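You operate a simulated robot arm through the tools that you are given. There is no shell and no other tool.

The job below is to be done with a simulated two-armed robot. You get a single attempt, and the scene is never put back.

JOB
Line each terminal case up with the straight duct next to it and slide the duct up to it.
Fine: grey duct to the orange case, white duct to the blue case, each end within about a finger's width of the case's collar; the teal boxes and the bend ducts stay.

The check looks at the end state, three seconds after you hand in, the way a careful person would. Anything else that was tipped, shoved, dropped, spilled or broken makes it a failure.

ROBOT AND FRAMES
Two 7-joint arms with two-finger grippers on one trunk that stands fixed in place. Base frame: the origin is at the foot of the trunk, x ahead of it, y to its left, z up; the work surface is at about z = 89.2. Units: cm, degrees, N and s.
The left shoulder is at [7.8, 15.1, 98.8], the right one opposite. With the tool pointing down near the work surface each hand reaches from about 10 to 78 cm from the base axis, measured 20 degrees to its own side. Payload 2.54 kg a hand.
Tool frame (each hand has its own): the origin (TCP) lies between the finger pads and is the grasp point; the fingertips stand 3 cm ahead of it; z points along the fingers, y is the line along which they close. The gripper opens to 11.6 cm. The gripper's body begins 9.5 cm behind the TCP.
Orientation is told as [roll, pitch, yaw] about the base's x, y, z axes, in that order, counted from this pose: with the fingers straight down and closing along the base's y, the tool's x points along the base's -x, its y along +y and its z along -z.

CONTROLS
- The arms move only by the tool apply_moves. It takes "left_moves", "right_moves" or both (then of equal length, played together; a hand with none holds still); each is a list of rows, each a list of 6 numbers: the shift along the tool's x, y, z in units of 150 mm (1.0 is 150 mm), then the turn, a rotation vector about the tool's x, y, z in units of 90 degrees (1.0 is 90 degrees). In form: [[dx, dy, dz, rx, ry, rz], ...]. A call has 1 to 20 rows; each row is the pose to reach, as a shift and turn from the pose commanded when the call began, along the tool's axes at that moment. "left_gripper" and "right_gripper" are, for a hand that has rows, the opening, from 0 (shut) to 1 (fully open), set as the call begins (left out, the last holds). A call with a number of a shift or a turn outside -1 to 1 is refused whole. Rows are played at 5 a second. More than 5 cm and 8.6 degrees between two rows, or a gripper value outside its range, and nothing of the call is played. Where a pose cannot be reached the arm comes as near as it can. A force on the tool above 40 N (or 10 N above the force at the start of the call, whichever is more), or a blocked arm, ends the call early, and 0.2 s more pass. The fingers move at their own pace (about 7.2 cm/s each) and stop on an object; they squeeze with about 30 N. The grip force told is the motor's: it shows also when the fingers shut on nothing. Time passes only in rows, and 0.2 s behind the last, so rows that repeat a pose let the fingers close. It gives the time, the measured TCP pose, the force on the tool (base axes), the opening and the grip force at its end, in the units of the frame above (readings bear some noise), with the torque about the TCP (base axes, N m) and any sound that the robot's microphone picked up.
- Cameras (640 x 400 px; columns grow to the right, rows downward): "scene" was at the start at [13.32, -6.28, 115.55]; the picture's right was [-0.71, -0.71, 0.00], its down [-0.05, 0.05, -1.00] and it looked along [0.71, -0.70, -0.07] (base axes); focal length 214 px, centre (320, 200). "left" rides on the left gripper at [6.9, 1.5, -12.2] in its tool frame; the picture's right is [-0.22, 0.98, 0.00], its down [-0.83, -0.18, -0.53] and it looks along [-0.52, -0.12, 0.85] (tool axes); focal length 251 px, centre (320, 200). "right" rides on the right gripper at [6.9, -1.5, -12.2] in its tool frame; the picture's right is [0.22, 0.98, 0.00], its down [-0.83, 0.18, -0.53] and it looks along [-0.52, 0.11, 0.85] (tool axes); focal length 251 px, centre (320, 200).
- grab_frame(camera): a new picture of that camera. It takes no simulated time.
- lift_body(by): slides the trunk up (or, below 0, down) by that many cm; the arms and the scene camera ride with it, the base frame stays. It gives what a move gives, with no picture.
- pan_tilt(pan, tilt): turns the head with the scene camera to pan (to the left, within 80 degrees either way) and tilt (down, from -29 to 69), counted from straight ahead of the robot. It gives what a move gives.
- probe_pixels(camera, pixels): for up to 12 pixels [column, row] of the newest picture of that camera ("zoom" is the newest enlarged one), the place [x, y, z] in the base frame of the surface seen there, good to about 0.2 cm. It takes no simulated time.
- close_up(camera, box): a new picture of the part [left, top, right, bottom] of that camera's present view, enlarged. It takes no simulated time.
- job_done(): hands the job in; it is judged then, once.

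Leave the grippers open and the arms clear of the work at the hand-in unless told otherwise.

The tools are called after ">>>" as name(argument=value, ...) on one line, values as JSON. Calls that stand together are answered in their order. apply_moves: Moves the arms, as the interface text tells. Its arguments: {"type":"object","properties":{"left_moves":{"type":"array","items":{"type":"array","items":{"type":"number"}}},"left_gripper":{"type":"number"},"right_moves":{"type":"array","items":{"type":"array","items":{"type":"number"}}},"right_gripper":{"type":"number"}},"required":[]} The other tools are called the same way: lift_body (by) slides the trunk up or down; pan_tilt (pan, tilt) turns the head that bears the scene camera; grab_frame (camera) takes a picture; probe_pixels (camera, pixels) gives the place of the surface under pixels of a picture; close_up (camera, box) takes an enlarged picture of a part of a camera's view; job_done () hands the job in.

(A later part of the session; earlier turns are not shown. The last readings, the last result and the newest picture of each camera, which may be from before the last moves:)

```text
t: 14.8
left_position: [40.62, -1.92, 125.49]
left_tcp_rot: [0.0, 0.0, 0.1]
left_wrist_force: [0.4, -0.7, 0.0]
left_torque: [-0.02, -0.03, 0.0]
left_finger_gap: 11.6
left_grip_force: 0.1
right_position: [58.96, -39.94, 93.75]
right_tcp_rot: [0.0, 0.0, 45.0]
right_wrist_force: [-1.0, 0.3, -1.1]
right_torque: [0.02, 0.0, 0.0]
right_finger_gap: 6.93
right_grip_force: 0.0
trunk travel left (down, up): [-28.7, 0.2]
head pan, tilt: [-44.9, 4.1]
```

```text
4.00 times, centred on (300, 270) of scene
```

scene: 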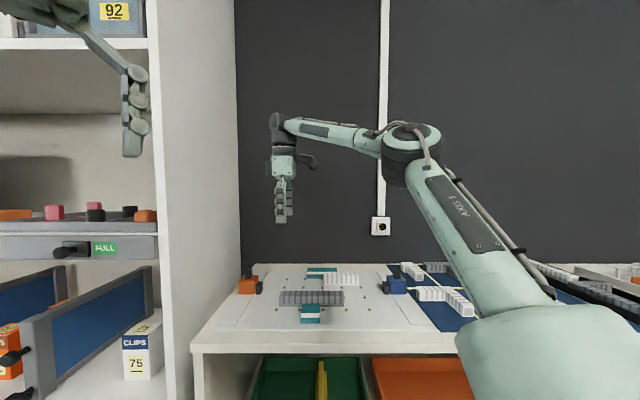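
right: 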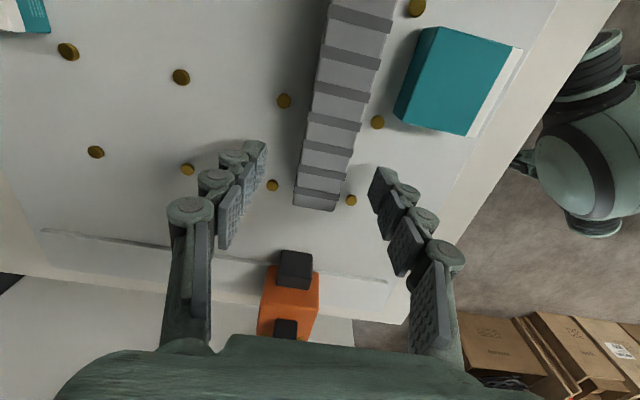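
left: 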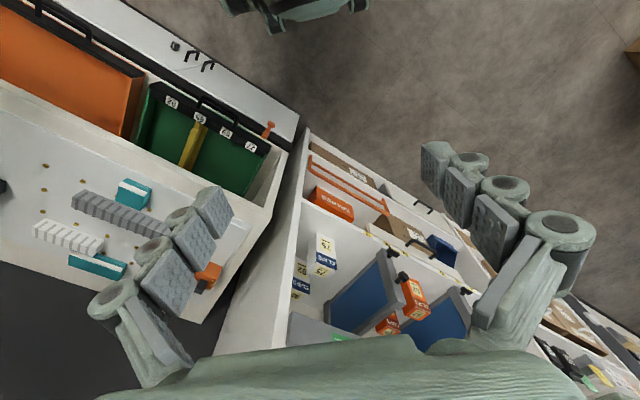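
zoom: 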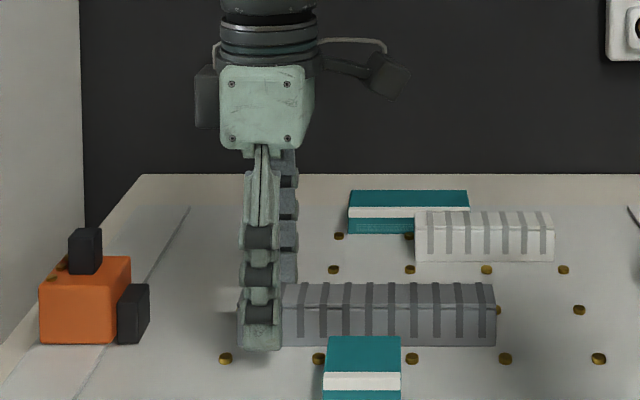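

The fingers stand either side of the duct's left end with nothing else near them. I'll close on it without moving.

>>> apply_moves(right_moves=[[0, 0, 0, 0, 0, 0], [0, 0, 0, 0, 0, 0], [0, 0, 0, 0, 0, 0], [0, 0, 0, 0, 0, 0]], right_gripper=0.18)

>>> close_up(camera="right", box=[200, 100, 440, 340])

>>> probe_pixels(camera="zoom", pixels=[[250, 150], [320, 180], [260, 300], [300, 310], [330, 300], [280, 240]])

```text
t: 15.8
left_position: [40.72, -2.03, 125.46]
left_tcp_rot: [0.0, 0.0, 0.1]
left_wrist_force: [-0.6, 0.9, -0.9]
left_torque: [0.01, 0.01, 0.01]
left_finger_gap: 11.61
left_grip_force: 0.0
right_position: [59.1, -39.79, 93.72]
right_tcp_rot: [0.0, 0.0, 45.1]
right_wrist_force: [0.0, 0.2, -0.5]
right_torque: [0.04, 0.01, 0.01]
right_finger_gap: 2.7
right_grip_force: 29.7
trunk travel left (down, up): [-28.7, 0.2]
head pan, tilt: [-44.9, 4.1]
```

```text
1.67 times, centred on (320, 220) of right
```

zoom: 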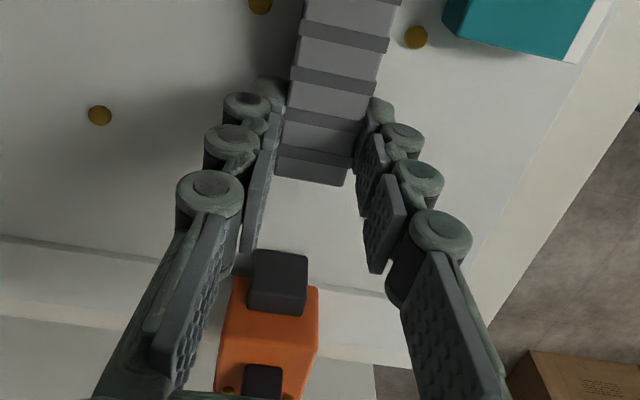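

```text
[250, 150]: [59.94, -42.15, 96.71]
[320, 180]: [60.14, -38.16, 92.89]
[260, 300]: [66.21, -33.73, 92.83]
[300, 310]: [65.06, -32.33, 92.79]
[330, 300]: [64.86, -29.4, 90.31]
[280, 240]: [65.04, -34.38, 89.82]
```

The duct is held (gap 2.7 cm) at u=-13.65, v=69.92 with its end at u≈-15.55. The collar's face is at u≈-22.25, so I'll slide it 6.1 cm along -u in small steps, leaving a small gap.

>>> apply_moves(right_moves=[[-0.05, -0.001, 0, 0, 0, 0], [-0.1, -0.002, 0, 0, 0, 0], [-0.16, -0.003, 0, 0, 0, 0], [-0.22, -0.004, 0, 0, 0, 0], [-0.28, -0.005, 0, 0, 0, 0], [-0.34, -0.005, 0, 0, 0, 0], [-0.38, -0.005, 0, 0, 0, 0], [-0.407, -0.005, 0, 0, 0, 0], [-0.407, -0.005, 0, 0, 0, 0]])

>>> grab_frame(camera="right")

>>> close_up(camera="right", box=[240, 120, 400, 270])

>>> close_up(camera="scene", box=[230, 240, 330, 310])

```text
t: 17.8
left_position: [40.77, -1.88, 125.5]
left_tcp_rot: [0.0, 0.1, 0.2]
left_wrist_force: [0.9, -0.1, 0.3]
left_torque: [-0.01, 0.01, -0.02]
left_finger_gap: 11.6
left_grip_force: 0.0
right_position: [63.31, -35.63, 93.77]
right_tcp_rot: [0.0, -0.1, 45.0]
right_wrist_force: [0.2, -0.3, -0.3]
right_torque: [-0.04, 0.01, 0.02]
right_finger_gap: 2.67
right_grip_force: 29.5
trunk travel left (down, up): [-28.7, 0.2]
head pan, tilt: [-44.9, 4.1]
```

```text
taken
```

right: 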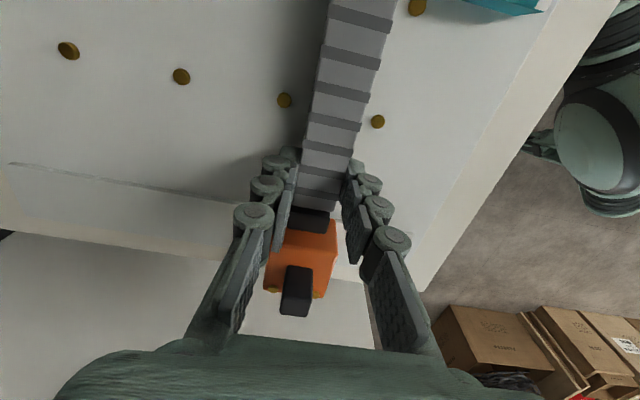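

```text
2.67 times, centred on (320, 195) of right
```

zoom: 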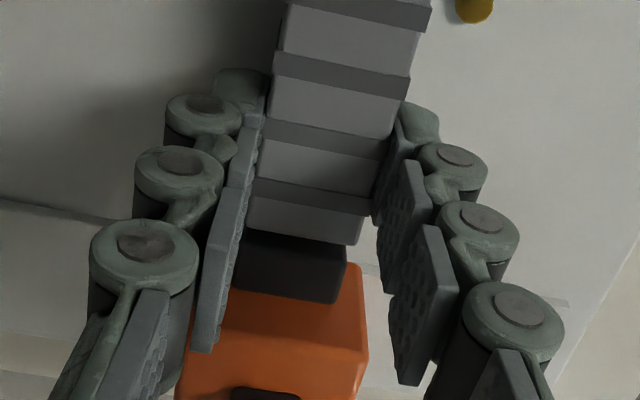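

```text
5.71 times, centred on (280, 275) of scene
```

zoom: 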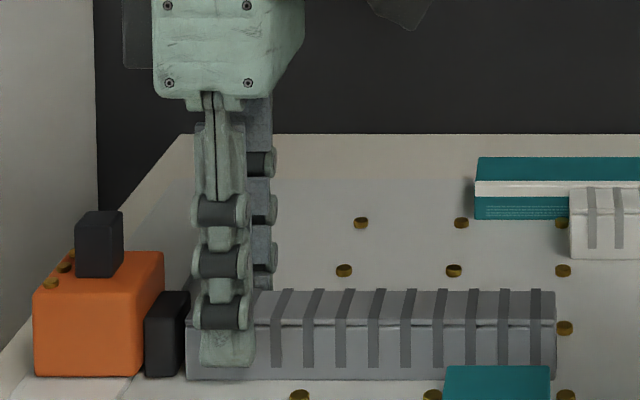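

The duct's end is now close to the black collar. I'll measure both edges: collar in the hand's zoom near (290,265), duct end near (300,235).

>>> probe_pixels(camera="zoom", pixels=[[190, 340], [189, 372], [180, 330], [176, 372], [200, 375], [186, 325], [170, 300], [155, 350]])

>>> close_up(camera="right", box=[270, 170, 370, 250])

>>> probe_pixels(camera="zoom", pixels=[[200, 240], [300, 265], [190, 262], [290, 290], [180, 300], [280, 320], [150, 290], [330, 330], [240, 250], [240, 275], [235, 330], [240, 310]])

```text
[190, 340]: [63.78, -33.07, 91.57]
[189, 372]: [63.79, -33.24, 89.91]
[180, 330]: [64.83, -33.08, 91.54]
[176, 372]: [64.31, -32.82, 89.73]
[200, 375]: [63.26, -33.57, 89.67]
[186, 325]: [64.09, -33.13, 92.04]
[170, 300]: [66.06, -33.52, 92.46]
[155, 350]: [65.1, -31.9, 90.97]
```

```text
5.00 times, centred on (320, 210) of right
```

zoom: 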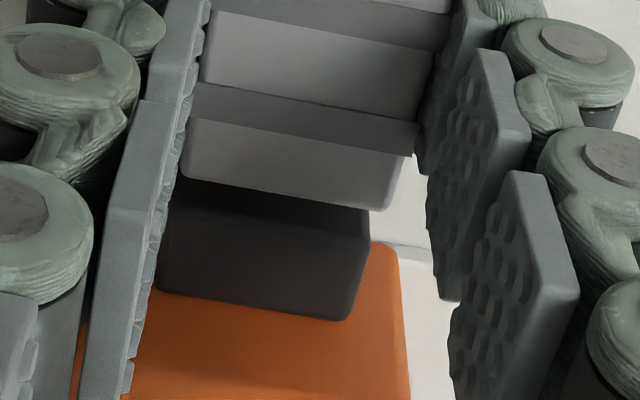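

```text
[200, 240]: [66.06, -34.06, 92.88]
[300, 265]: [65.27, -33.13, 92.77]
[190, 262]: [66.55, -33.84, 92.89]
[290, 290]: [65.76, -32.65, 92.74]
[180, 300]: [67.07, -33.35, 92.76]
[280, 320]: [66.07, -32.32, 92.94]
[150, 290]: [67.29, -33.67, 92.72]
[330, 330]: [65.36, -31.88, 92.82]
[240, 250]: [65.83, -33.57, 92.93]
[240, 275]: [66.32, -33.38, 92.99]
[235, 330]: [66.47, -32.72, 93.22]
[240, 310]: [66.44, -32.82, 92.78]
```

The duct's end is at u≈-21.65 and the collar's face at ≈-22.25, so the gap is about 0.6 cm. I'll slide it 0.25 cm more, then open the fingers and rise straight up.

>>> apply_moves(right_moves=[[-0.009, 0, 0, 0, 0, 0], [-0.0167, 0, 0, 0, 0, 0], [-0.0167, 0, 0, 0, 0, 0]])

>>> apply_moves(right_moves=[[0, 0, 0, 0, 0, 0], [0, 0, 0, 0, 0, 0], [0, 0, 0, 0, 0, 0], [0, 0, -0.08, 0, 0, 0], [0, 0, -0.25, 0, 0, 0], [0, 0, -0.5, 0, 0, 0], [0, 0, -0.75, 0, 0, 0], [0, 0, -0.95, 0, 0, 0], [0, 0, -0.95, 0, 0, 0]], right_gripper=0.6)

>>> grab_frame(camera="right")

>>> close_up(camera="scene", box=[230, 240, 330, 310])

```text
t: 18.6
left_position: [40.72, -2.1, 125.41]
left_tcp_rot: [0.0, -0.1, 0.0]
left_wrist_force: [0.9, 0.1, 0.3]
left_torque: [0.0, -0.03, -0.02]
left_finger_gap: 11.62
left_grip_force: 0.0
right_position: [63.58, -35.35, 93.93]
right_tcp_rot: [0.0, 0.0, 45.0]
right_wrist_force: [-0.3, 0.0, 0.9]
right_torque: [-0.15, 0.11, -0.02]
right_finger_gap: 2.67
right_grip_force: 30.1
trunk travel left (down, up): [-28.7, 0.2]
head pan, tilt: [-44.9, 4.1]
```

```text
t: 20.6
left_position: [40.67, -1.91, 125.54]
left_tcp_rot: [0.0, 0.0, 0.2]
left_wrist_force: [1.0, -0.5, -0.1]
left_torque: [-0.02, 0.0, -0.01]
left_finger_gap: 11.61
left_grip_force: 0.1
right_position: [63.61, -35.04, 107.97]
right_tcp_rot: [0.0, -0.1, 45.1]
right_wrist_force: [-0.6, 0.7, 0.0]
right_torque: [0.0, -0.03, -0.01]
right_finger_gap: 6.97
right_grip_force: 0.1
trunk travel left (down, up): [-28.7, 0.2]
head pan, tilt: [-44.9, 4.1]
```

```text
taken
```

right: 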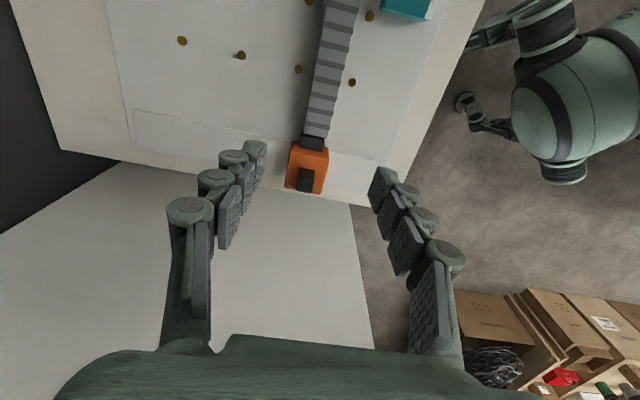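

```text
5.71 times, centred on (280, 275) of scene
```

zoom: 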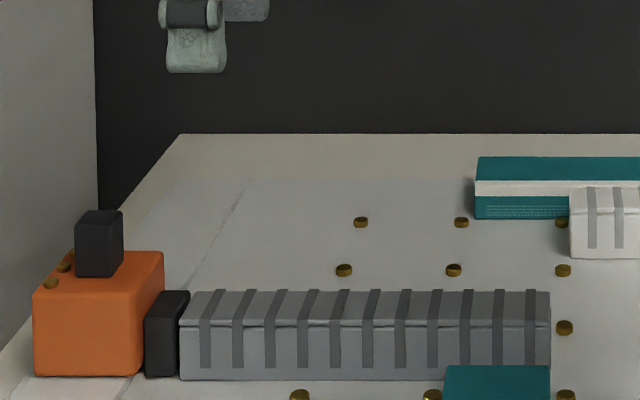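

The grey duct now stands right at the orange collar, in line. I'll take a check picture from above of that joint at (315,140).

>>> close_up(camera="right", box=[270, 90, 370, 200])

>>> probe_pixels(camera="zoom", pixels=[[125, 155], [205, 160], [120, 165], [200, 175], [110, 180], [190, 190], [165, 160], [165, 175]])

```text
3.64 times, centred on (320, 145) of right
```

zoom: 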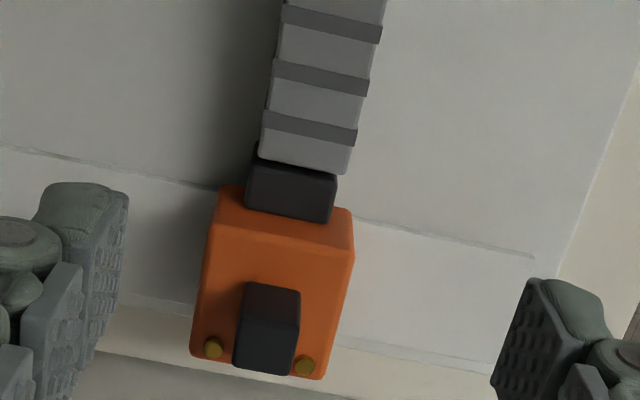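

```text
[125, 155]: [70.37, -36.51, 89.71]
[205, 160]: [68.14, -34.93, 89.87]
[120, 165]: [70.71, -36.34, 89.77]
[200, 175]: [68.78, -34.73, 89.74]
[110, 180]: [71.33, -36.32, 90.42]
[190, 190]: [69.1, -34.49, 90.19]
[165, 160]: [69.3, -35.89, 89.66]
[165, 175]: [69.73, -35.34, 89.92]
```

The joint looks good from above too: duct and collar are in line with a tiny gap. Now the blue side. Its goal lies near the edge of reach for an upright hand, so I plan to turn the hand to yaw -45 (closing along u) and lean it outwards a little. I'll then take the blue case by its top stub. First the 90° turn while moving 15 cm along +u, high up.

>>> apply_moves(right_moves=[[0.083, 0, -0.02, 0, 0, 0.0833], [0.167, 0, -0.04, 0, 0, 0.1667], [0.25, 0, -0.06, 0, 0, 0.25], [0.333, 0, -0.08, 0, 0, 0.3333], [0.417, 0, -0.1, 0, 0, 0.4167], [0.5, 0, -0.12, 0, 0, 0.5], [0.583, 0, -0.14, 0, 0, 0.5833], [0.667, 0, -0.16, 0, 0, 0.6667], [0.75, 0, -0.18, 0, 0, 0.75], [0.833, 0, -0.2, 0, 0, 0.8333], [0.917, 0, -0.2, 0, 0, 0.9167], [1.0, 0, -0.2, 0, 0, 1.0], [1.0, 0, -0.2, 0, 0, 1.0]], right_gripper=0.6)

>>> grab_frame(camera="right")

>>> grab_frame(camera="scene")

```text
t: 23.4
left_position: [40.7, -2.02, 125.46]
left_tcp_rot: [0.0, 0.0, 0.0]
left_wrist_force: [0.6, 0.0, -0.2]
left_torque: [0.02, 0.01, -0.03]
left_finger_gap: 11.6
left_grip_force: 0.1
right_position: [52.75, -45.99, 111.03]
right_tcp_rot: [-0.1, 0.0, -45.0]
right_wrist_force: [0.0, 0.2, -0.1]
right_torque: [0.01, 0.04, -0.01]
right_finger_gap: 6.95
right_grip_force: 0.1
trunk travel left (down, up): [-28.7, 0.2]
head pan, tilt: [-44.9, 4.1]
```

```text
taken
```

right: 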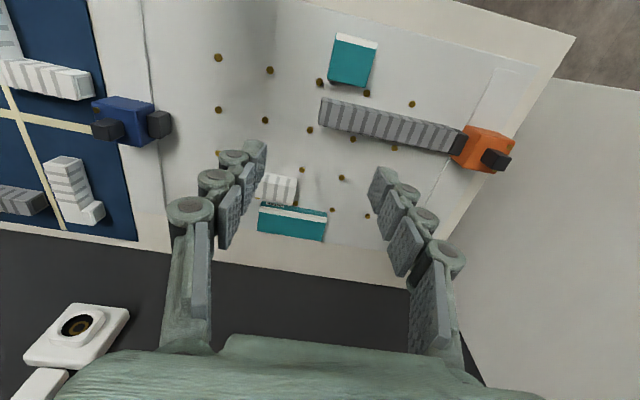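

```text
taken
```

scene: 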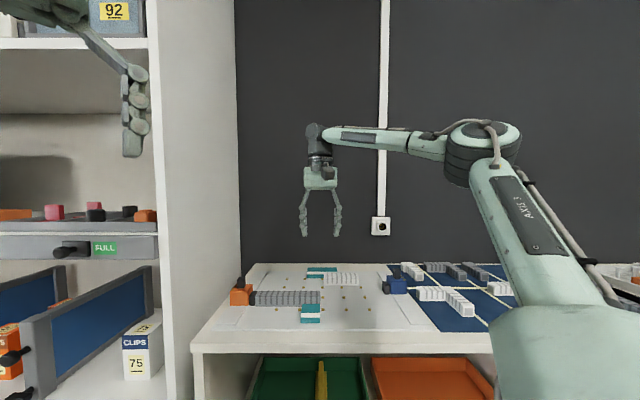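

The hand is at u=-4.8, v=69.8, z=111 with yaw -45. I'll move on 15 cm along +u and lean the tool outward by 12° (a turn about the tool's y).

>>> apply_moves(right_moves=[[0, -0.2, 0, 0, -0.03, 0], [0, -0.4, 0, 0, -0.06, 0], [0, -0.6, 0, 0, -0.09, 0], [0, -0.8, 0, 0, -0.12, 0], [0, -1.0, 0, 0, -0.1333, 0], [0, -1.0, 0, 0, -0.1333, 0]], right_gripper=0.6)

>>> grab_frame(camera="right")

>>> close_up(camera="right", box=[200, 20, 420, 220])

```text
t: 24.8
left_position: [40.63, -1.86, 125.55]
left_tcp_rot: [0.1, 0.0, 0.2]
left_wrist_force: [-0.4, 0.2, -0.2]
left_torque: [0.04, -0.05, -0.02]
left_finger_gap: 11.57
left_grip_force: 0.0
right_position: [42.41, -57.17, 110.83]
right_tcp_rot: [0.1, -11.9, -44.9]
right_wrist_force: [0.8, 0.0, 0.7]
right_torque: [0.01, -0.02, 0.01]
right_finger_gap: 6.95
right_grip_force: 0.1
trunk travel left (down, up): [-28.7, 0.2]
head pan, tilt: [-44.9, 4.1]
```

```text
taken
```

right: 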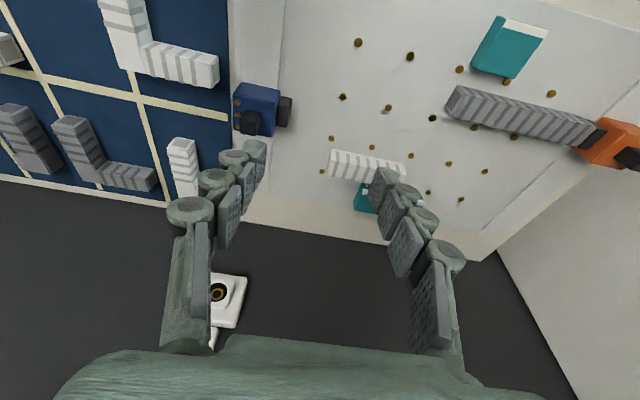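

```text
2.00 times, centred on (310, 120) of right
```

zoom: 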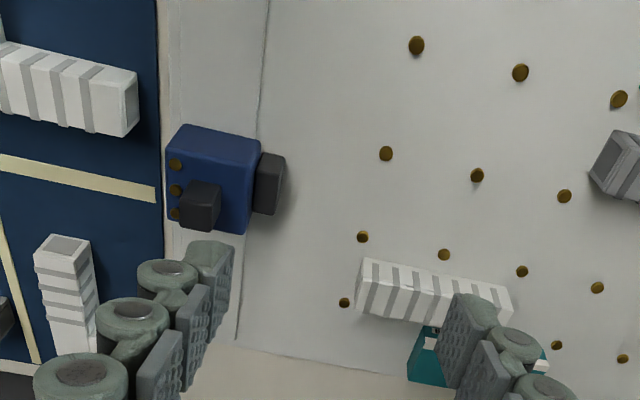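

The lean is outward as wanted; the hand is at u=10.4, v=70.4. In the zoom the blue body is at (215,180), the stub at (200,205), the collar at (268,185). I'll probe them.

>>> probe_pixels(camera="zoom", pixels=[[180, 190], [216, 200], [185, 222], [213, 228], [200, 205], [190, 128], [255, 145], [245, 228], [170, 205], [280, 165], [272, 205], [262, 160]])

>>> probe_pixels(camera="zoom", pixels=[[365, 262], [360, 310], [358, 290], [508, 292], [425, 330], [480, 290], [430, 345], [415, 378], [60, 245], [90, 300], [130, 130], [240, 330]])

```text
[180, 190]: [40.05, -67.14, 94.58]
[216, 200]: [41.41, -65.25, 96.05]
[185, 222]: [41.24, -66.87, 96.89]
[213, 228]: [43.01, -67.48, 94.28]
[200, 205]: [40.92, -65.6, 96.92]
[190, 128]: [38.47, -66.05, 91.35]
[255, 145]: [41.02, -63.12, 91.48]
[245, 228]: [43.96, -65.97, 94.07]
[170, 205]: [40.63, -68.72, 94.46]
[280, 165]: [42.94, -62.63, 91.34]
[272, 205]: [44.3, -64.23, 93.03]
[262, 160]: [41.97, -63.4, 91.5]
```

```text
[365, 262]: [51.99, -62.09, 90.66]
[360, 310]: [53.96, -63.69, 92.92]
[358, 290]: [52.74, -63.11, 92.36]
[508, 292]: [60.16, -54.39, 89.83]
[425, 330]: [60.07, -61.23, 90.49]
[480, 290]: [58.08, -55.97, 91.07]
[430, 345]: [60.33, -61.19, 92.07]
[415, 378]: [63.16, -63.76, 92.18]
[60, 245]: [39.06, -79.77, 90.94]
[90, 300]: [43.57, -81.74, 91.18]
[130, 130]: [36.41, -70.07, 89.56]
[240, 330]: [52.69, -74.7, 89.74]
```

The stub is centred at u≈17.6, v≈75.85, z 94.5..97.1. The white duct's right end is at u≈7.1, centre v≈81.95. The far teal box's front is at v≈85.75, with its right edge at u≈0.85. I'll bring the hand above the stub to z≈104 with the fingers narrowed to about 4.6 cm.

>>> apply_moves(right_moves=[[-0.058, -0.119, 0.129, 0, 0, 0], [-0.116, -0.239, 0.258, 0, 0, 0], [-0.174, -0.358, 0.386, 0, 0, 0], [-0.232, -0.477, 0.515, 0, 0, 0], [-0.232, -0.477, 0.515, 0, 0, 0]], right_gripper=0.4)

>>> grab_frame(camera="right")

>>> close_up(camera="scene", box=[340, 190, 450, 300])

```text
t: 26.0
left_position: [40.63, -1.99, 125.46]
left_tcp_rot: [0.0, 0.0, 0.2]
left_wrist_force: [0.7, -0.3, -0.3]
left_torque: [-0.02, 0.02, 0.03]
left_finger_gap: 11.59
left_grip_force: 0.1
right_position: [41.17, -65.59, 104.17]
right_tcp_rot: [0.0, -12.0, -45.0]
right_wrist_force: [0.5, -0.1, 0.4]
right_torque: [-0.01, -0.01, 0.0]
right_finger_gap: 4.62
right_grip_force: 0.0
trunk travel left (down, up): [-28.7, 0.2]
head pan, tilt: [-44.9, 4.1]
```

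```text
taken
```

right: 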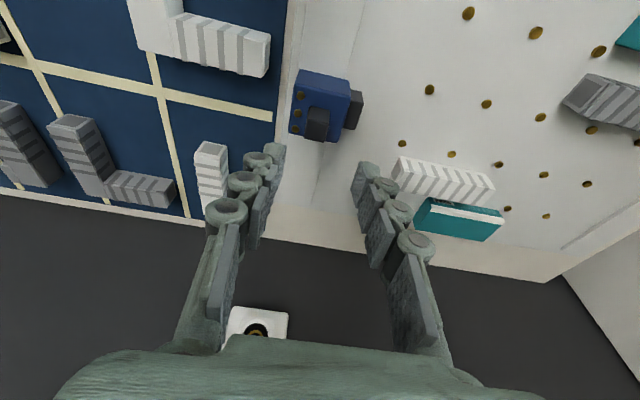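

```text
3.64 times, centred on (395, 245) of scene
```

zoom: 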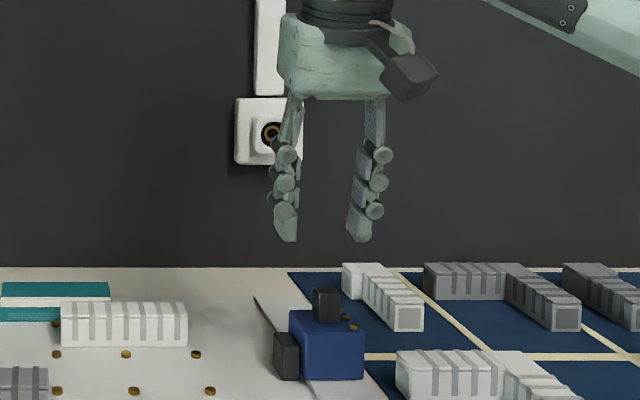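

The hand is at u=17.3, v=75.5, z=104.2 and the open fingers straddle the stub in the scene view. I'll go down to z≈98.05, so the tips end about 0.5 cm above the case's top, shifting 0.35 cm to u=17.6.

>>> apply_moves(right_moves=[[0.022, -0.0233, 0.1, 0, 0, 0], [0.045, -0.0233, 0.2, 0, 0, 0], [0.065, -0.0233, 0.29, 0, 0, 0], [0.08, -0.0233, 0.355, 0, 0, 0], [0.089, -0.0233, 0.397, 0, 0, 0], [0.089, -0.0233, 0.397, 0, 0, 0]])

>>> close_up(camera="right", box=[200, 60, 440, 260])

>>> close_up(camera="scene", box=[350, 220, 440, 300])

```text
t: 27.4
left_position: [40.57, -1.95, 125.54]
left_tcp_rot: [0.0, 0.0, 0.1]
left_wrist_force: [0.3, -1.1, 0.2]
left_torque: [0.01, 0.04, -0.01]
left_finger_gap: 11.57
left_grip_force: 0.0
right_position: [40.57, -65.69, 98.18]
right_tcp_rot: [0.0, -12.0, -44.9]
right_wrist_force: [0.6, -0.7, 0.1]
right_torque: [0.03, 0.01, -0.03]
right_finger_gap: 4.64
right_grip_force: 0.1
trunk travel left (down, up): [-28.7, 0.2]
head pan, tilt: [-44.9, 4.1]
```

```text
2.00 times, centred on (320, 160) of right
```

zoom: 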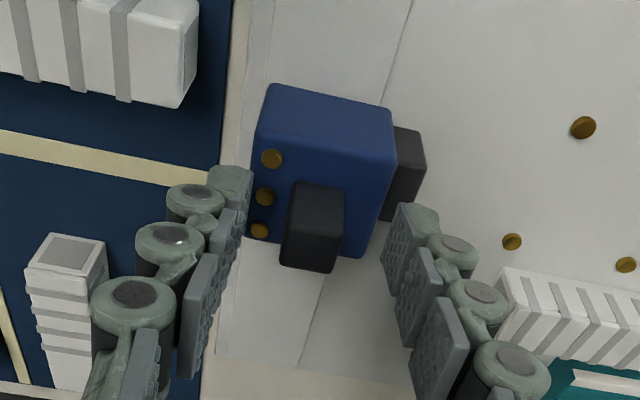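

```text
5.00 times, centred on (395, 260) of scene
```

zoom: 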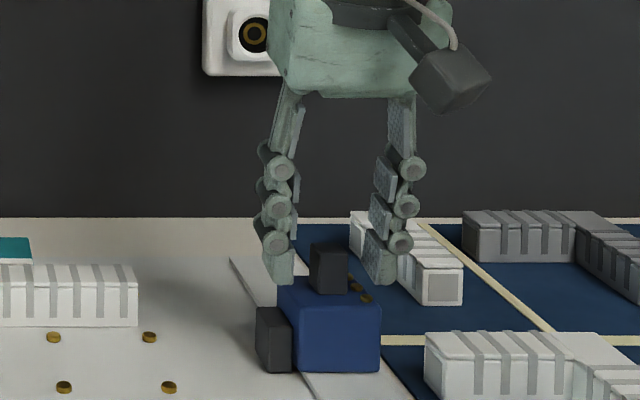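

The fingers stand either side of the stub. Three brass screw heads on the case's top lie where one finger will sweep, so I'll probe their height against the tips (about z=95.0 at the lowest corner).

>>> close_up(camera="right", box=[280, 100, 400, 210])

>>> probe_pixels(camera="zoom", pixels=[[125, 215], [110, 285], [100, 345], [112, 205], [200, 290], [190, 345], [250, 300], [230, 360], [180, 300], [262, 290], [150, 250], [300, 200]])

```text
3.64 times, centred on (340, 155) of right
```

zoom: 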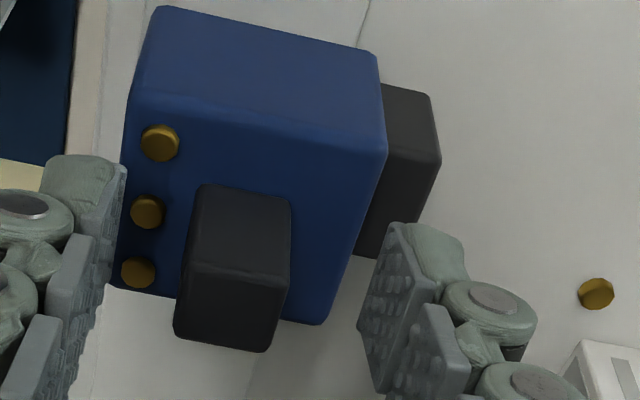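

```text
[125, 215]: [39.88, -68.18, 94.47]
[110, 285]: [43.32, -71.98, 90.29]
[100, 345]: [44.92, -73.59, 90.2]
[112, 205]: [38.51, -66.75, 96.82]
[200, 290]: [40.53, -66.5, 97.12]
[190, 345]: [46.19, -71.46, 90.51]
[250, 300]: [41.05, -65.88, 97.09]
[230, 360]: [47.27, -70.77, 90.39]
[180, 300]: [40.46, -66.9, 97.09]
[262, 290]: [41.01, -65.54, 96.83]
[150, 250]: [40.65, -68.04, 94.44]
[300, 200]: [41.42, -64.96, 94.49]
```

I missed the screw heads themselves; in this zoom they are at (160,143), (147,212) and (138,271).

>>> probe_pixels(camera="zoom", pixels=[[160, 140], [160, 148], [147, 208], [147, 215], [138, 268], [138, 275], [288, 220], [286, 265], [193, 260], [240, 190]])

```text
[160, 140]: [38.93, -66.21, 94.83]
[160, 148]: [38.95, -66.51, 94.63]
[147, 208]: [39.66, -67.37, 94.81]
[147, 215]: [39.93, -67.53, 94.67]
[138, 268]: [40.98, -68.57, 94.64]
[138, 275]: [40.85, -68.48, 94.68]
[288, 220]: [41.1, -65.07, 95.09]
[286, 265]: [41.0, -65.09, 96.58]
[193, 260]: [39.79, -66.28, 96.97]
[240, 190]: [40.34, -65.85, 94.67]
```

The screw heads reach z≈94.8, so the margin is thin. I'll raise the hand 0.2 cm and shift it 0.25 cm outward, then close on the stub.

>>> apply_moves(right_moves=[[-0.019, 0.0, -0.0096, 0, 0, 0], [-0.019, 0.0, -0.0096, 0, 0, 0]])

>>> apply_moves(right_moves=[[0, 0, 0, 0, 0, 0], [0, 0, 0, 0, 0, 0], [0, 0, 0, 0, 0, 0], [0, 0, 0, 0, 0, 0]], right_gripper=0.08)

>>> close_up(camera="right", box=[200, 60, 440, 260])

>>> close_up(camera="scene", box=[350, 220, 440, 300])

```text
t: 28.0
left_position: [40.74, -1.96, 125.58]
left_tcp_rot: [0.0, 0.0, 0.1]
left_wrist_force: [0.0, -0.4, -0.1]
left_torque: [0.02, 0.0, -0.02]
left_finger_gap: 11.61
left_grip_force: 0.1
right_position: [40.75, -65.68, 98.28]
right_tcp_rot: [0.0, -12.0, -45.0]
right_wrist_force: [0.5, -0.4, 0.0]
right_torque: [0.01, 0.01, -0.01]
right_finger_gap: 4.62
right_grip_force: 0.2
trunk travel left (down, up): [-28.7, 0.2]
head pan, tilt: [-44.9, 4.1]
```

```text
t: 29.0
left_position: [40.53, -2.01, 125.56]
left_tcp_rot: [0.0, -0.1, 0.1]
left_wrist_force: [0.0, 0.6, 0.4]
left_torque: [0.05, -0.01, 0.01]
left_finger_gap: 11.62
left_grip_force: 0.0
right_position: [40.58, -65.88, 98.19]
right_tcp_rot: [0.0, -11.9, -44.9]
right_wrist_force: [-7.8, -7.9, 0.0]
right_torque: [-0.03, 0.58, 0.01]
right_finger_gap: 1.73
right_grip_force: 42.9
trunk travel left (down, up): [-28.7, 0.2]
head pan, tilt: [-44.9, 4.1]
```

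```text
2.00 times, centred on (320, 160) of right
```

zoom: 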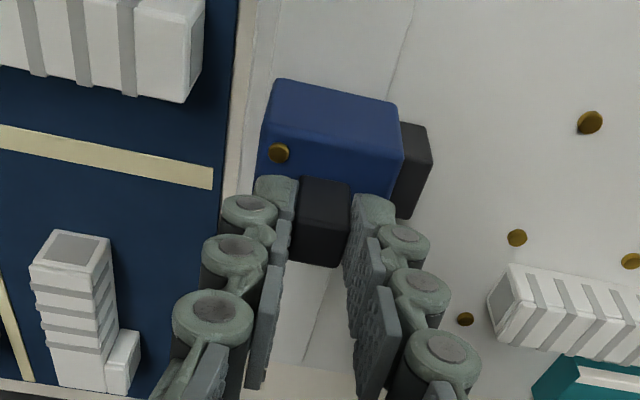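

```text
5.00 times, centred on (395, 260) of scene
```

zoom: 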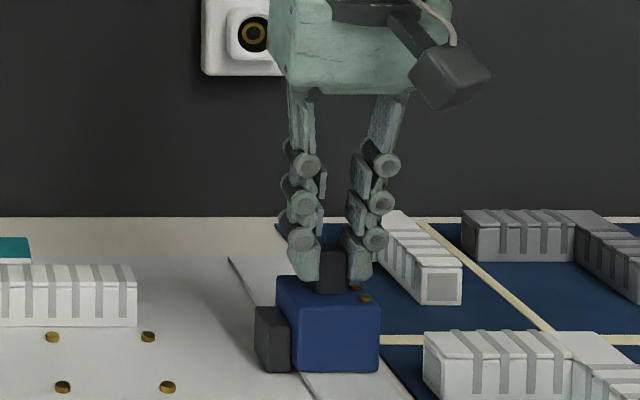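

The stub is held (gap 1.73 cm), but a side force of about 11 N along +u shows that the hand sat slightly off-centre. I'll ease the hand 0.25 cm along +u to take that force off before sliding.

>>> apply_moves(right_moves=[[0, -0.008, 0, 0, 0, 0], [0, -0.017, 0, 0, 0, 0], [0, -0.017, 0, 0, 0, 0]])

```text
t: 29.8
left_position: [40.72, -2.04, 125.55]
left_tcp_rot: [-0.1, 0.0, 0.1]
left_wrist_force: [-0.2, 0.3, -0.2]
left_torque: [-0.01, 0.03, 0.01]
left_finger_gap: 11.59
left_grip_force: 0.1
right_position: [40.74, -65.83, 98.24]
right_tcp_rot: [0.1, -11.9, -44.8]
right_wrist_force: [-2.9, -4.2, 0.1]
right_torque: [0.24, 0.22, -0.2]
right_finger_gap: 1.76
right_grip_force: 43.0
trunk travel left (down, up): [-28.7, 0.2]
head pan, tilt: [-44.9, 4.1]
```

The side force has dropped to about 5 N. I'll slide the case 2 cm along +v as a test (with another 0.1 cm of side relief) and read the forces.

>>> apply_moves(right_moves=[[-0.0326, -0.004, 0.0069, 0, 0, 0], [-0.0652, -0.008, 0.0139, 0, 0, 0], [-0.0978, -0.008, 0.0208, 0, 0, 0], [-0.1304, -0.008, 0.0277, 0, 0, 0], [-0.1304, -0.008, 0.0277, 0, 0, 0]])

>>> close_up(camera="right", box=[200, 60, 440, 260])

>>> close_up(camera="scene", box=[350, 220, 440, 300])

```text
t: 31.0
left_position: [40.7, -2.07, 125.28]
left_tcp_rot: [0.0, -0.1, 0.1]
left_wrist_force: [0.5, 1.2, 0.8]
left_torque: [0.0, 0.0, 0.03]
left_finger_gap: 11.58
left_grip_force: 0.0
right_position: [41.95, -67.24, 98.31]
right_tcp_rot: [0.1, -12.0, -44.9]
right_wrist_force: [1.8, 4.8, -5.3]
right_torque: [-0.07, -0.25, -0.01]
right_finger_gap: 1.74
right_grip_force: 42.7
trunk travel left (down, up): [-28.7, 0.2]
head pan, tilt: [-44.9, 4.1]
```

```text
2.00 times, centred on (320, 160) of right
```

zoom: 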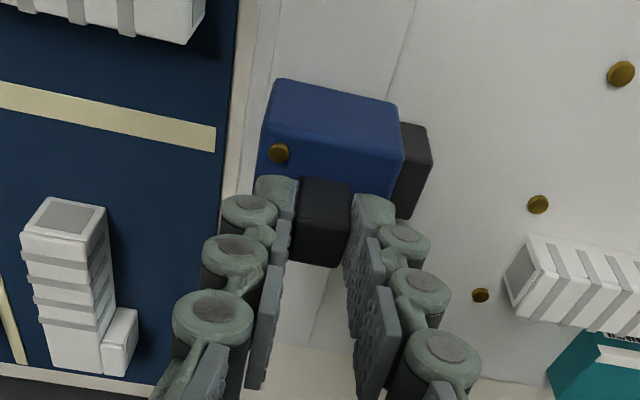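

```text
5.00 times, centred on (395, 260) of scene
```

zoom: 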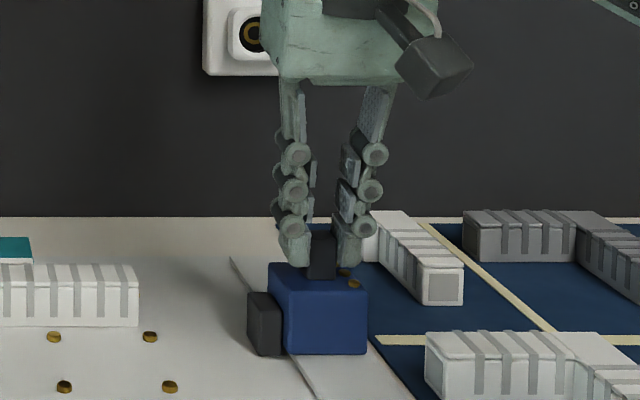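

The case follows the hand with small forces; the hand is now at v=77.2. I'll continue 4.0 cm along +v.

>>> apply_moves(right_moves=[[-0.04, 0, 0.0085, 0, 0, 0], [-0.08, 0, 0.017, 0, 0, 0], [-0.12, 0, 0.0255, 0, 0, 0], [-0.16, 0, 0.034, 0, 0, 0], [-0.2, 0, 0.0425, 0, 0, 0], [-0.24, 0, 0.051, 0, 0, 0], [-0.261, 0, 0.0555, 0, 0, 0], [-0.261, 0, 0.0555, 0, 0, 0]])

>>> close_up(camera="right", box=[200, 60, 440, 260])

>>> close_up(camera="scene", box=[330, 220, 430, 300])

```text
t: 32.8
left_position: [40.92, -1.88, 125.43]
left_tcp_rot: [0.1, 0.1, 0.2]
left_wrist_force: [-0.5, 0.2, 0.4]
left_torque: [-0.01, 0.0, 0.02]
left_finger_gap: 11.58
left_grip_force: 0.1
right_position: [44.88, -70.07, 98.29]
right_tcp_rot: [-0.1, -12.0, -44.9]
right_wrist_force: [8.1, 10.7, -6.7]
right_torque: [-0.02, -0.49, 0.04]
right_finger_gap: 1.74
right_grip_force: 43.5
trunk travel left (down, up): [-28.7, 0.2]
head pan, tilt: [-44.9, 4.1]
```

```text
2.00 times, centred on (320, 160) of right
```

zoom: 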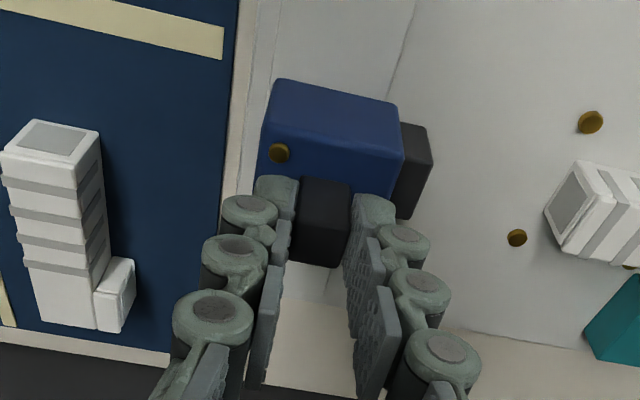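

```text
5.00 times, centred on (380, 260) of scene
```

zoom: 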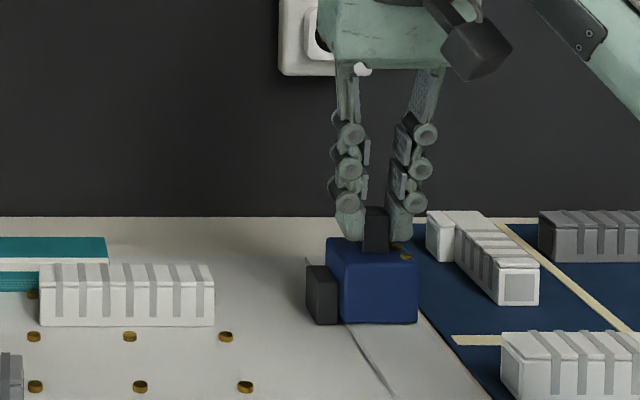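

The hand reads v=81.3. There is a side force of about 13 N towards -u, so the strip seems to guide the case. I'll measure the collar against the white duct before the last correction.

>>> probe_pixels(camera="zoom", pixels=[[310, 275], [309, 310], [322, 295], [335, 300], [320, 270], [345, 310], [410, 310], [45, 300], [205, 300], [208, 318], [50, 268], [205, 268]])

>>> close_up(camera="right", box=[320, 90, 480, 210])

>>> probe_pixels(camera="zoom", pixels=[[215, 145], [195, 250], [200, 140], [185, 245], [170, 150], [150, 230], [530, 255], [500, 330], [440, 275], [420, 330], [480, 250], [460, 340]])

```text
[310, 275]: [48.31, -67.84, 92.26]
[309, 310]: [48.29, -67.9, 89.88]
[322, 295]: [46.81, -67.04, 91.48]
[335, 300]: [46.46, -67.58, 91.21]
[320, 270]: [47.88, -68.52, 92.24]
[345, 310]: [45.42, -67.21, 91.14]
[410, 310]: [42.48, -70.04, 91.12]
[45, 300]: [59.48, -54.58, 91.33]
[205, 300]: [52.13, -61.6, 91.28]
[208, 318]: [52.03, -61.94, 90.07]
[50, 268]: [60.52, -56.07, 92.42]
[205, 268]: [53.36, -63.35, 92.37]
```

```text
3.33 times, centred on (400, 150) of right
```

zoom: 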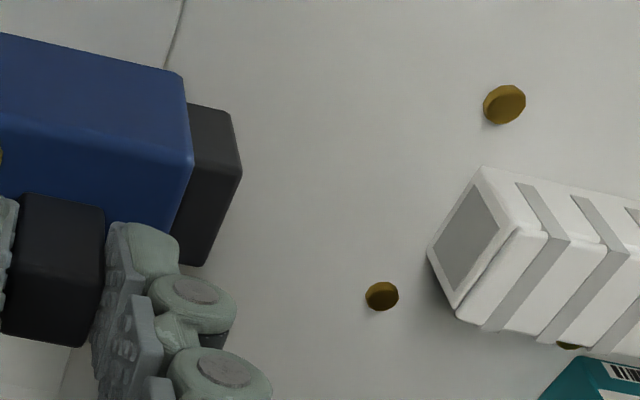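

```text
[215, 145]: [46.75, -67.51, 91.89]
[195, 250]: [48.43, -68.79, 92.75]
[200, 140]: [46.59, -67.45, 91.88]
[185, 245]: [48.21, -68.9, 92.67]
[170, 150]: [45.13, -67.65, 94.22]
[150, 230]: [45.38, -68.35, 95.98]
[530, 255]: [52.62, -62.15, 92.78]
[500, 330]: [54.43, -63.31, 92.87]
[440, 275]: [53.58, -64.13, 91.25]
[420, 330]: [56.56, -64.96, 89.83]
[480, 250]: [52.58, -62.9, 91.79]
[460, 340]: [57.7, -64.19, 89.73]
```

Collar centre is now about v=81.77 and the duct's about 81.9. A last nudge of 0.12 cm along +v, with 0.2 cm along -u to remove the side load.

>>> apply_moves(right_moves=[[-0.004, 0.007, 0.001, 0, 0, 0], [-0.009, 0.014, 0.0018, 0, 0, 0], [-0.009, 0.014, 0.0018, 0, 0, 0]])

>>> close_up(camera="scene", box=[330, 220, 430, 300])

>>> probe_pixels(camera="zoom", pixels=[[310, 275], [309, 310], [322, 295], [335, 300], [320, 270], [345, 310], [410, 310], [45, 300], [205, 300], [100, 300], [150, 300], [205, 268]])

```text
t: 33.6
left_position: [40.73, -2.03, 125.4]
left_tcp_rot: [0.0, 0.0, 0.2]
left_wrist_force: [0.7, -0.2, 0.5]
left_torque: [0.01, -0.04, -0.01]
left_finger_gap: 11.59
left_grip_force: 0.1
right_position: [44.94, -70.21, 98.3]
right_tcp_rot: [-0.1, -11.9, -45.0]
right_wrist_force: [0.8, 2.4, -6.2]
right_torque: [-0.23, -0.13, 0.07]
right_finger_gap: 1.74
right_grip_force: 43.2
trunk travel left (down, up): [-28.7, 0.2]
head pan, tilt: [-44.9, 4.1]
```

```text
5.00 times, centred on (380, 260) of scene
```

zoom: 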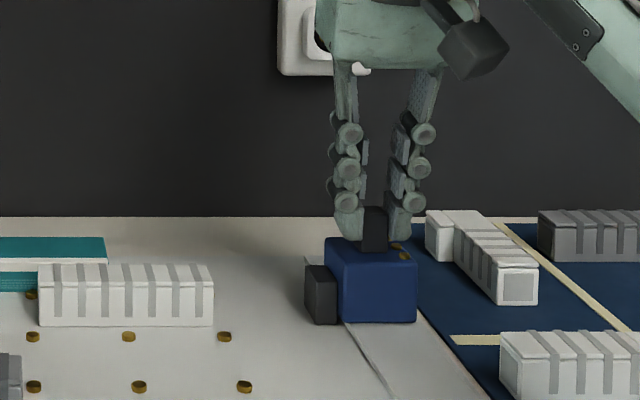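

```text
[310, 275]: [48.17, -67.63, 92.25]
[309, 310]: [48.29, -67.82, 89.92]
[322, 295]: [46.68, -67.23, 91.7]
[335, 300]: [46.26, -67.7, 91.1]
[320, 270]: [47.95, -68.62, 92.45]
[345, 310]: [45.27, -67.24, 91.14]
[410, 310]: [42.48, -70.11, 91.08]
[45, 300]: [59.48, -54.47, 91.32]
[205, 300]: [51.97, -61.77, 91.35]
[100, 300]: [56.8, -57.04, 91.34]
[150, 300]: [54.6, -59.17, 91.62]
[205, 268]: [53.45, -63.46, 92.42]
```

Forces are small and both centres now agree to about 0.1 cm (blue ≈81.82, white ≈81.86). I'll open the fingers, wait, and rise up and back from the case.

>>> apply_moves(right_moves=[[0, 0, 0, 0, 0, 0], [0, 0, 0, 0, 0, 0], [0, 0, 0, 0, 0, 0], [-0.0208, 0, -0.0978, 0, 0, 0], [-0.0416, 0, -0.1956, 0, 0, 0], [0.0, 0, -0.38, 0, 0, 0], [0.06, 0, -0.55, 0, 0, 0], [0.122, 0, -0.707, 0, 0, 0], [0.122, 0, -0.707, 0, 0, 0]], right_gripper=0.4)

>>> grab_frame(camera="right")

>>> close_up(camera="scene", box=[330, 220, 430, 300])

```text
t: 35.6
left_position: [40.69, -1.8, 125.56]
left_tcp_rot: [-0.1, -0.1, 0.1]
left_wrist_force: [0.9, 0.9, 0.0]
left_torque: [-0.04, -0.05, -0.03]
left_finger_gap: 11.59
left_grip_force: 0.0
right_position: [42.03, -67.14, 108.59]
right_tcp_rot: [0.0, -12.0, -44.9]
right_wrist_force: [0.1, -0.6, 0.8]
right_torque: [-0.01, -0.02, 0.02]
right_finger_gap: 4.65
right_grip_force: 0.1
trunk travel left (down, up): [-28.7, 0.2]
head pan, tilt: [-44.9, 4.1]
```

```text
taken
```

right: 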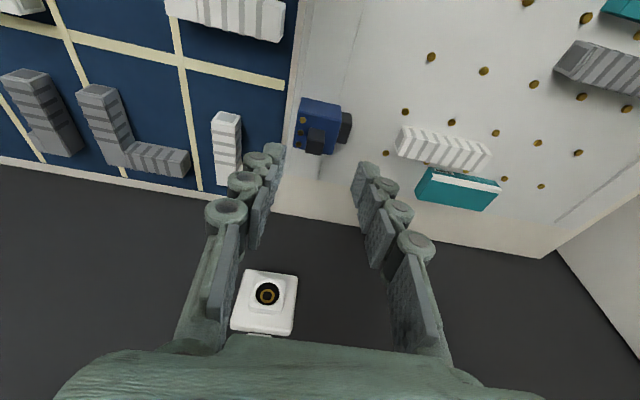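

```text
5.00 times, centred on (380, 260) of scene
```

zoom: 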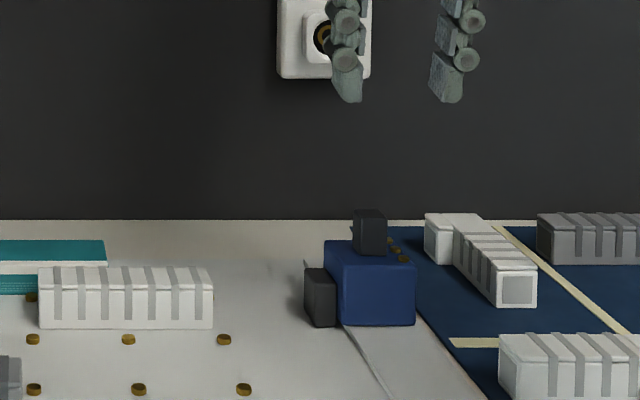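

The blue case stays in line. The white duct lies too far for an upright grasp, so I'll push it from its left end with the shut fingers, along +u towards the blue collar. The stud rows give 1 cm of room either side. First I travel back along -u at this height, shutting the fingers on the way.

>>> apply_moves(right_moves=[[0, 0.2, 0, 0, 0, 0], [0, 0.4, 0, 0, 0, 0], [0, 0.6, 0, 0, 0, 0], [0, 0.8, 0, 0, 0, 0], [0, 1.0, 0, 0, 0, 0]], right_gripper=0.0)

>>> apply_moves(right_moves=[[0, 0.15, 0, 0, 0, 0], [0, 0.3, 0, 0, 0, 0], [0, 0.45, 0, 0, 0, 0], [0, 0.61, 0, 0, 0, 0], [0, 0.61, 0, 0, 0, 0]])

>>> grab_frame(camera="right")

>>> close_up(camera="scene", box=[260, 180, 400, 310])

```text
t: 36.8
left_position: [40.77, -1.87, 125.45]
left_tcp_rot: [0.0, 0.1, 0.1]
left_wrist_force: [0.0, 0.1, 0.6]
left_torque: [-0.01, 0.04, -0.03]
left_finger_gap: 11.6
left_grip_force: 0.1
right_position: [52.74, -56.48, 108.31]
right_tcp_rot: [0.1, -12.1, -44.9]
right_wrist_force: [-0.1, -0.6, -0.2]
right_torque: [0.0, 0.0, 0.0]
right_finger_gap: 0.01
right_grip_force: 29.0
trunk travel left (down, up): [-28.7, 0.2]
head pan, tilt: [-44.9, 4.1]
```

```text
t: 38.0
left_position: [40.65, -2.02, 125.52]
left_tcp_rot: [0.0, 0.0, 0.1]
left_wrist_force: [0.8, 0.6, 0.7]
left_torque: [-0.01, -0.02, -0.01]
left_finger_gap: 11.56
left_grip_force: 0.1
right_position: [59.08, -50.23, 108.43]
right_tcp_rot: [0.0, -12.1, -45.0]
right_wrist_force: [0.3, -0.1, 0.0]
right_torque: [0.02, 0.0, -0.02]
right_finger_gap: 0.0
right_grip_force: 29.2
trunk travel left (down, up): [-28.7, 0.2]
head pan, tilt: [-44.9, 4.1]
```

```text
taken
```

right: 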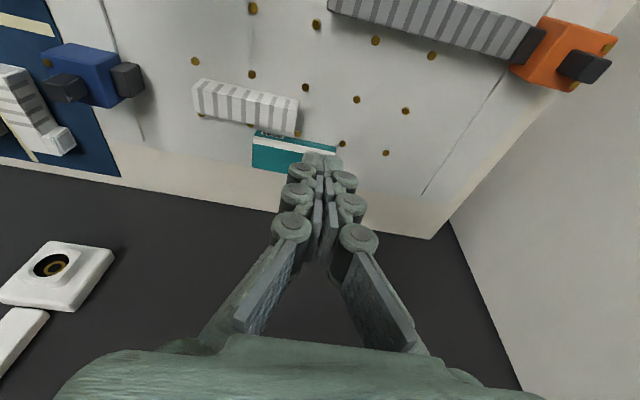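

```text
3.08 times, centred on (330, 245) of scene
```

zoom: 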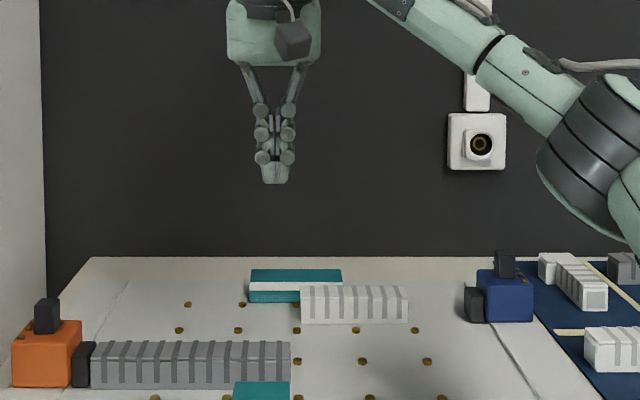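

The shut fingers hang at u=-6.3, v=77.3, left of the white duct's end (u≈-3.6). The lowest knuckles bulge about 2 cm from the middle. I'll go to u≈-6.9, v≈81.45, z≈100 first and check there.

>>> apply_moves(right_moves=[[-0.031, 0.015, 0.12, 0, 0, 0], [-0.062, 0.03, 0.24, 0, 0, 0], [-0.093, 0.043, 0.36, 0, 0, 0], [-0.124, 0.043, 0.48, 0, 0, 0], [-0.154, 0.043, 0.605, 0, 0, 0], [-0.154, 0.043, 0.605, 0, 0, 0]])

>>> grab_frame(camera="right")

>>> close_up(camera="scene", box=[270, 220, 400, 310])

```text
t: 39.4
left_position: [40.67, -1.93, 125.58]
left_tcp_rot: [0.0, 0.0, 0.0]
left_wrist_force: [0.3, 0.3, 1.2]
left_torque: [0.0, 0.02, -0.01]
left_finger_gap: 11.6
left_grip_force: 0.1
right_position: [62.53, -52.61, 99.89]
right_tcp_rot: [0.0, -11.9, -44.9]
right_wrist_force: [0.4, -0.1, -0.7]
right_torque: [0.0, -0.01, -0.01]
right_finger_gap: 0.02
right_grip_force: 28.7
trunk travel left (down, up): [-28.7, 0.2]
head pan, tilt: [-44.9, 4.1]
```

```text
taken
```

right: 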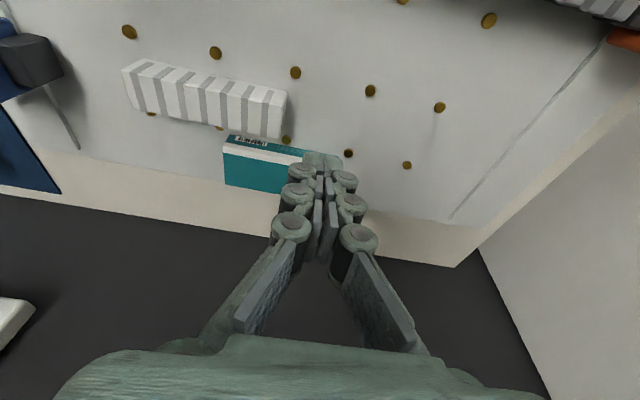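

```text
4.44 times, centred on (335, 265) of scene
```

zoom: 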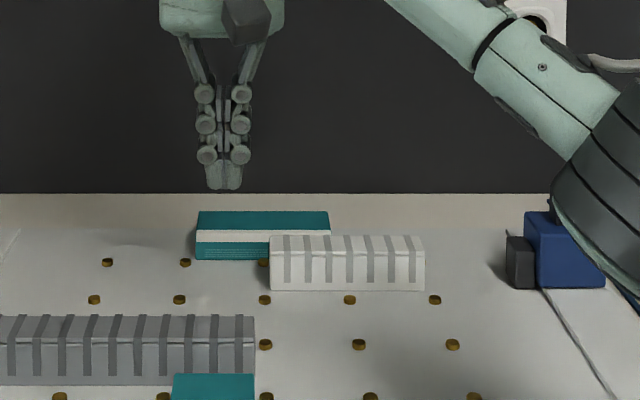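

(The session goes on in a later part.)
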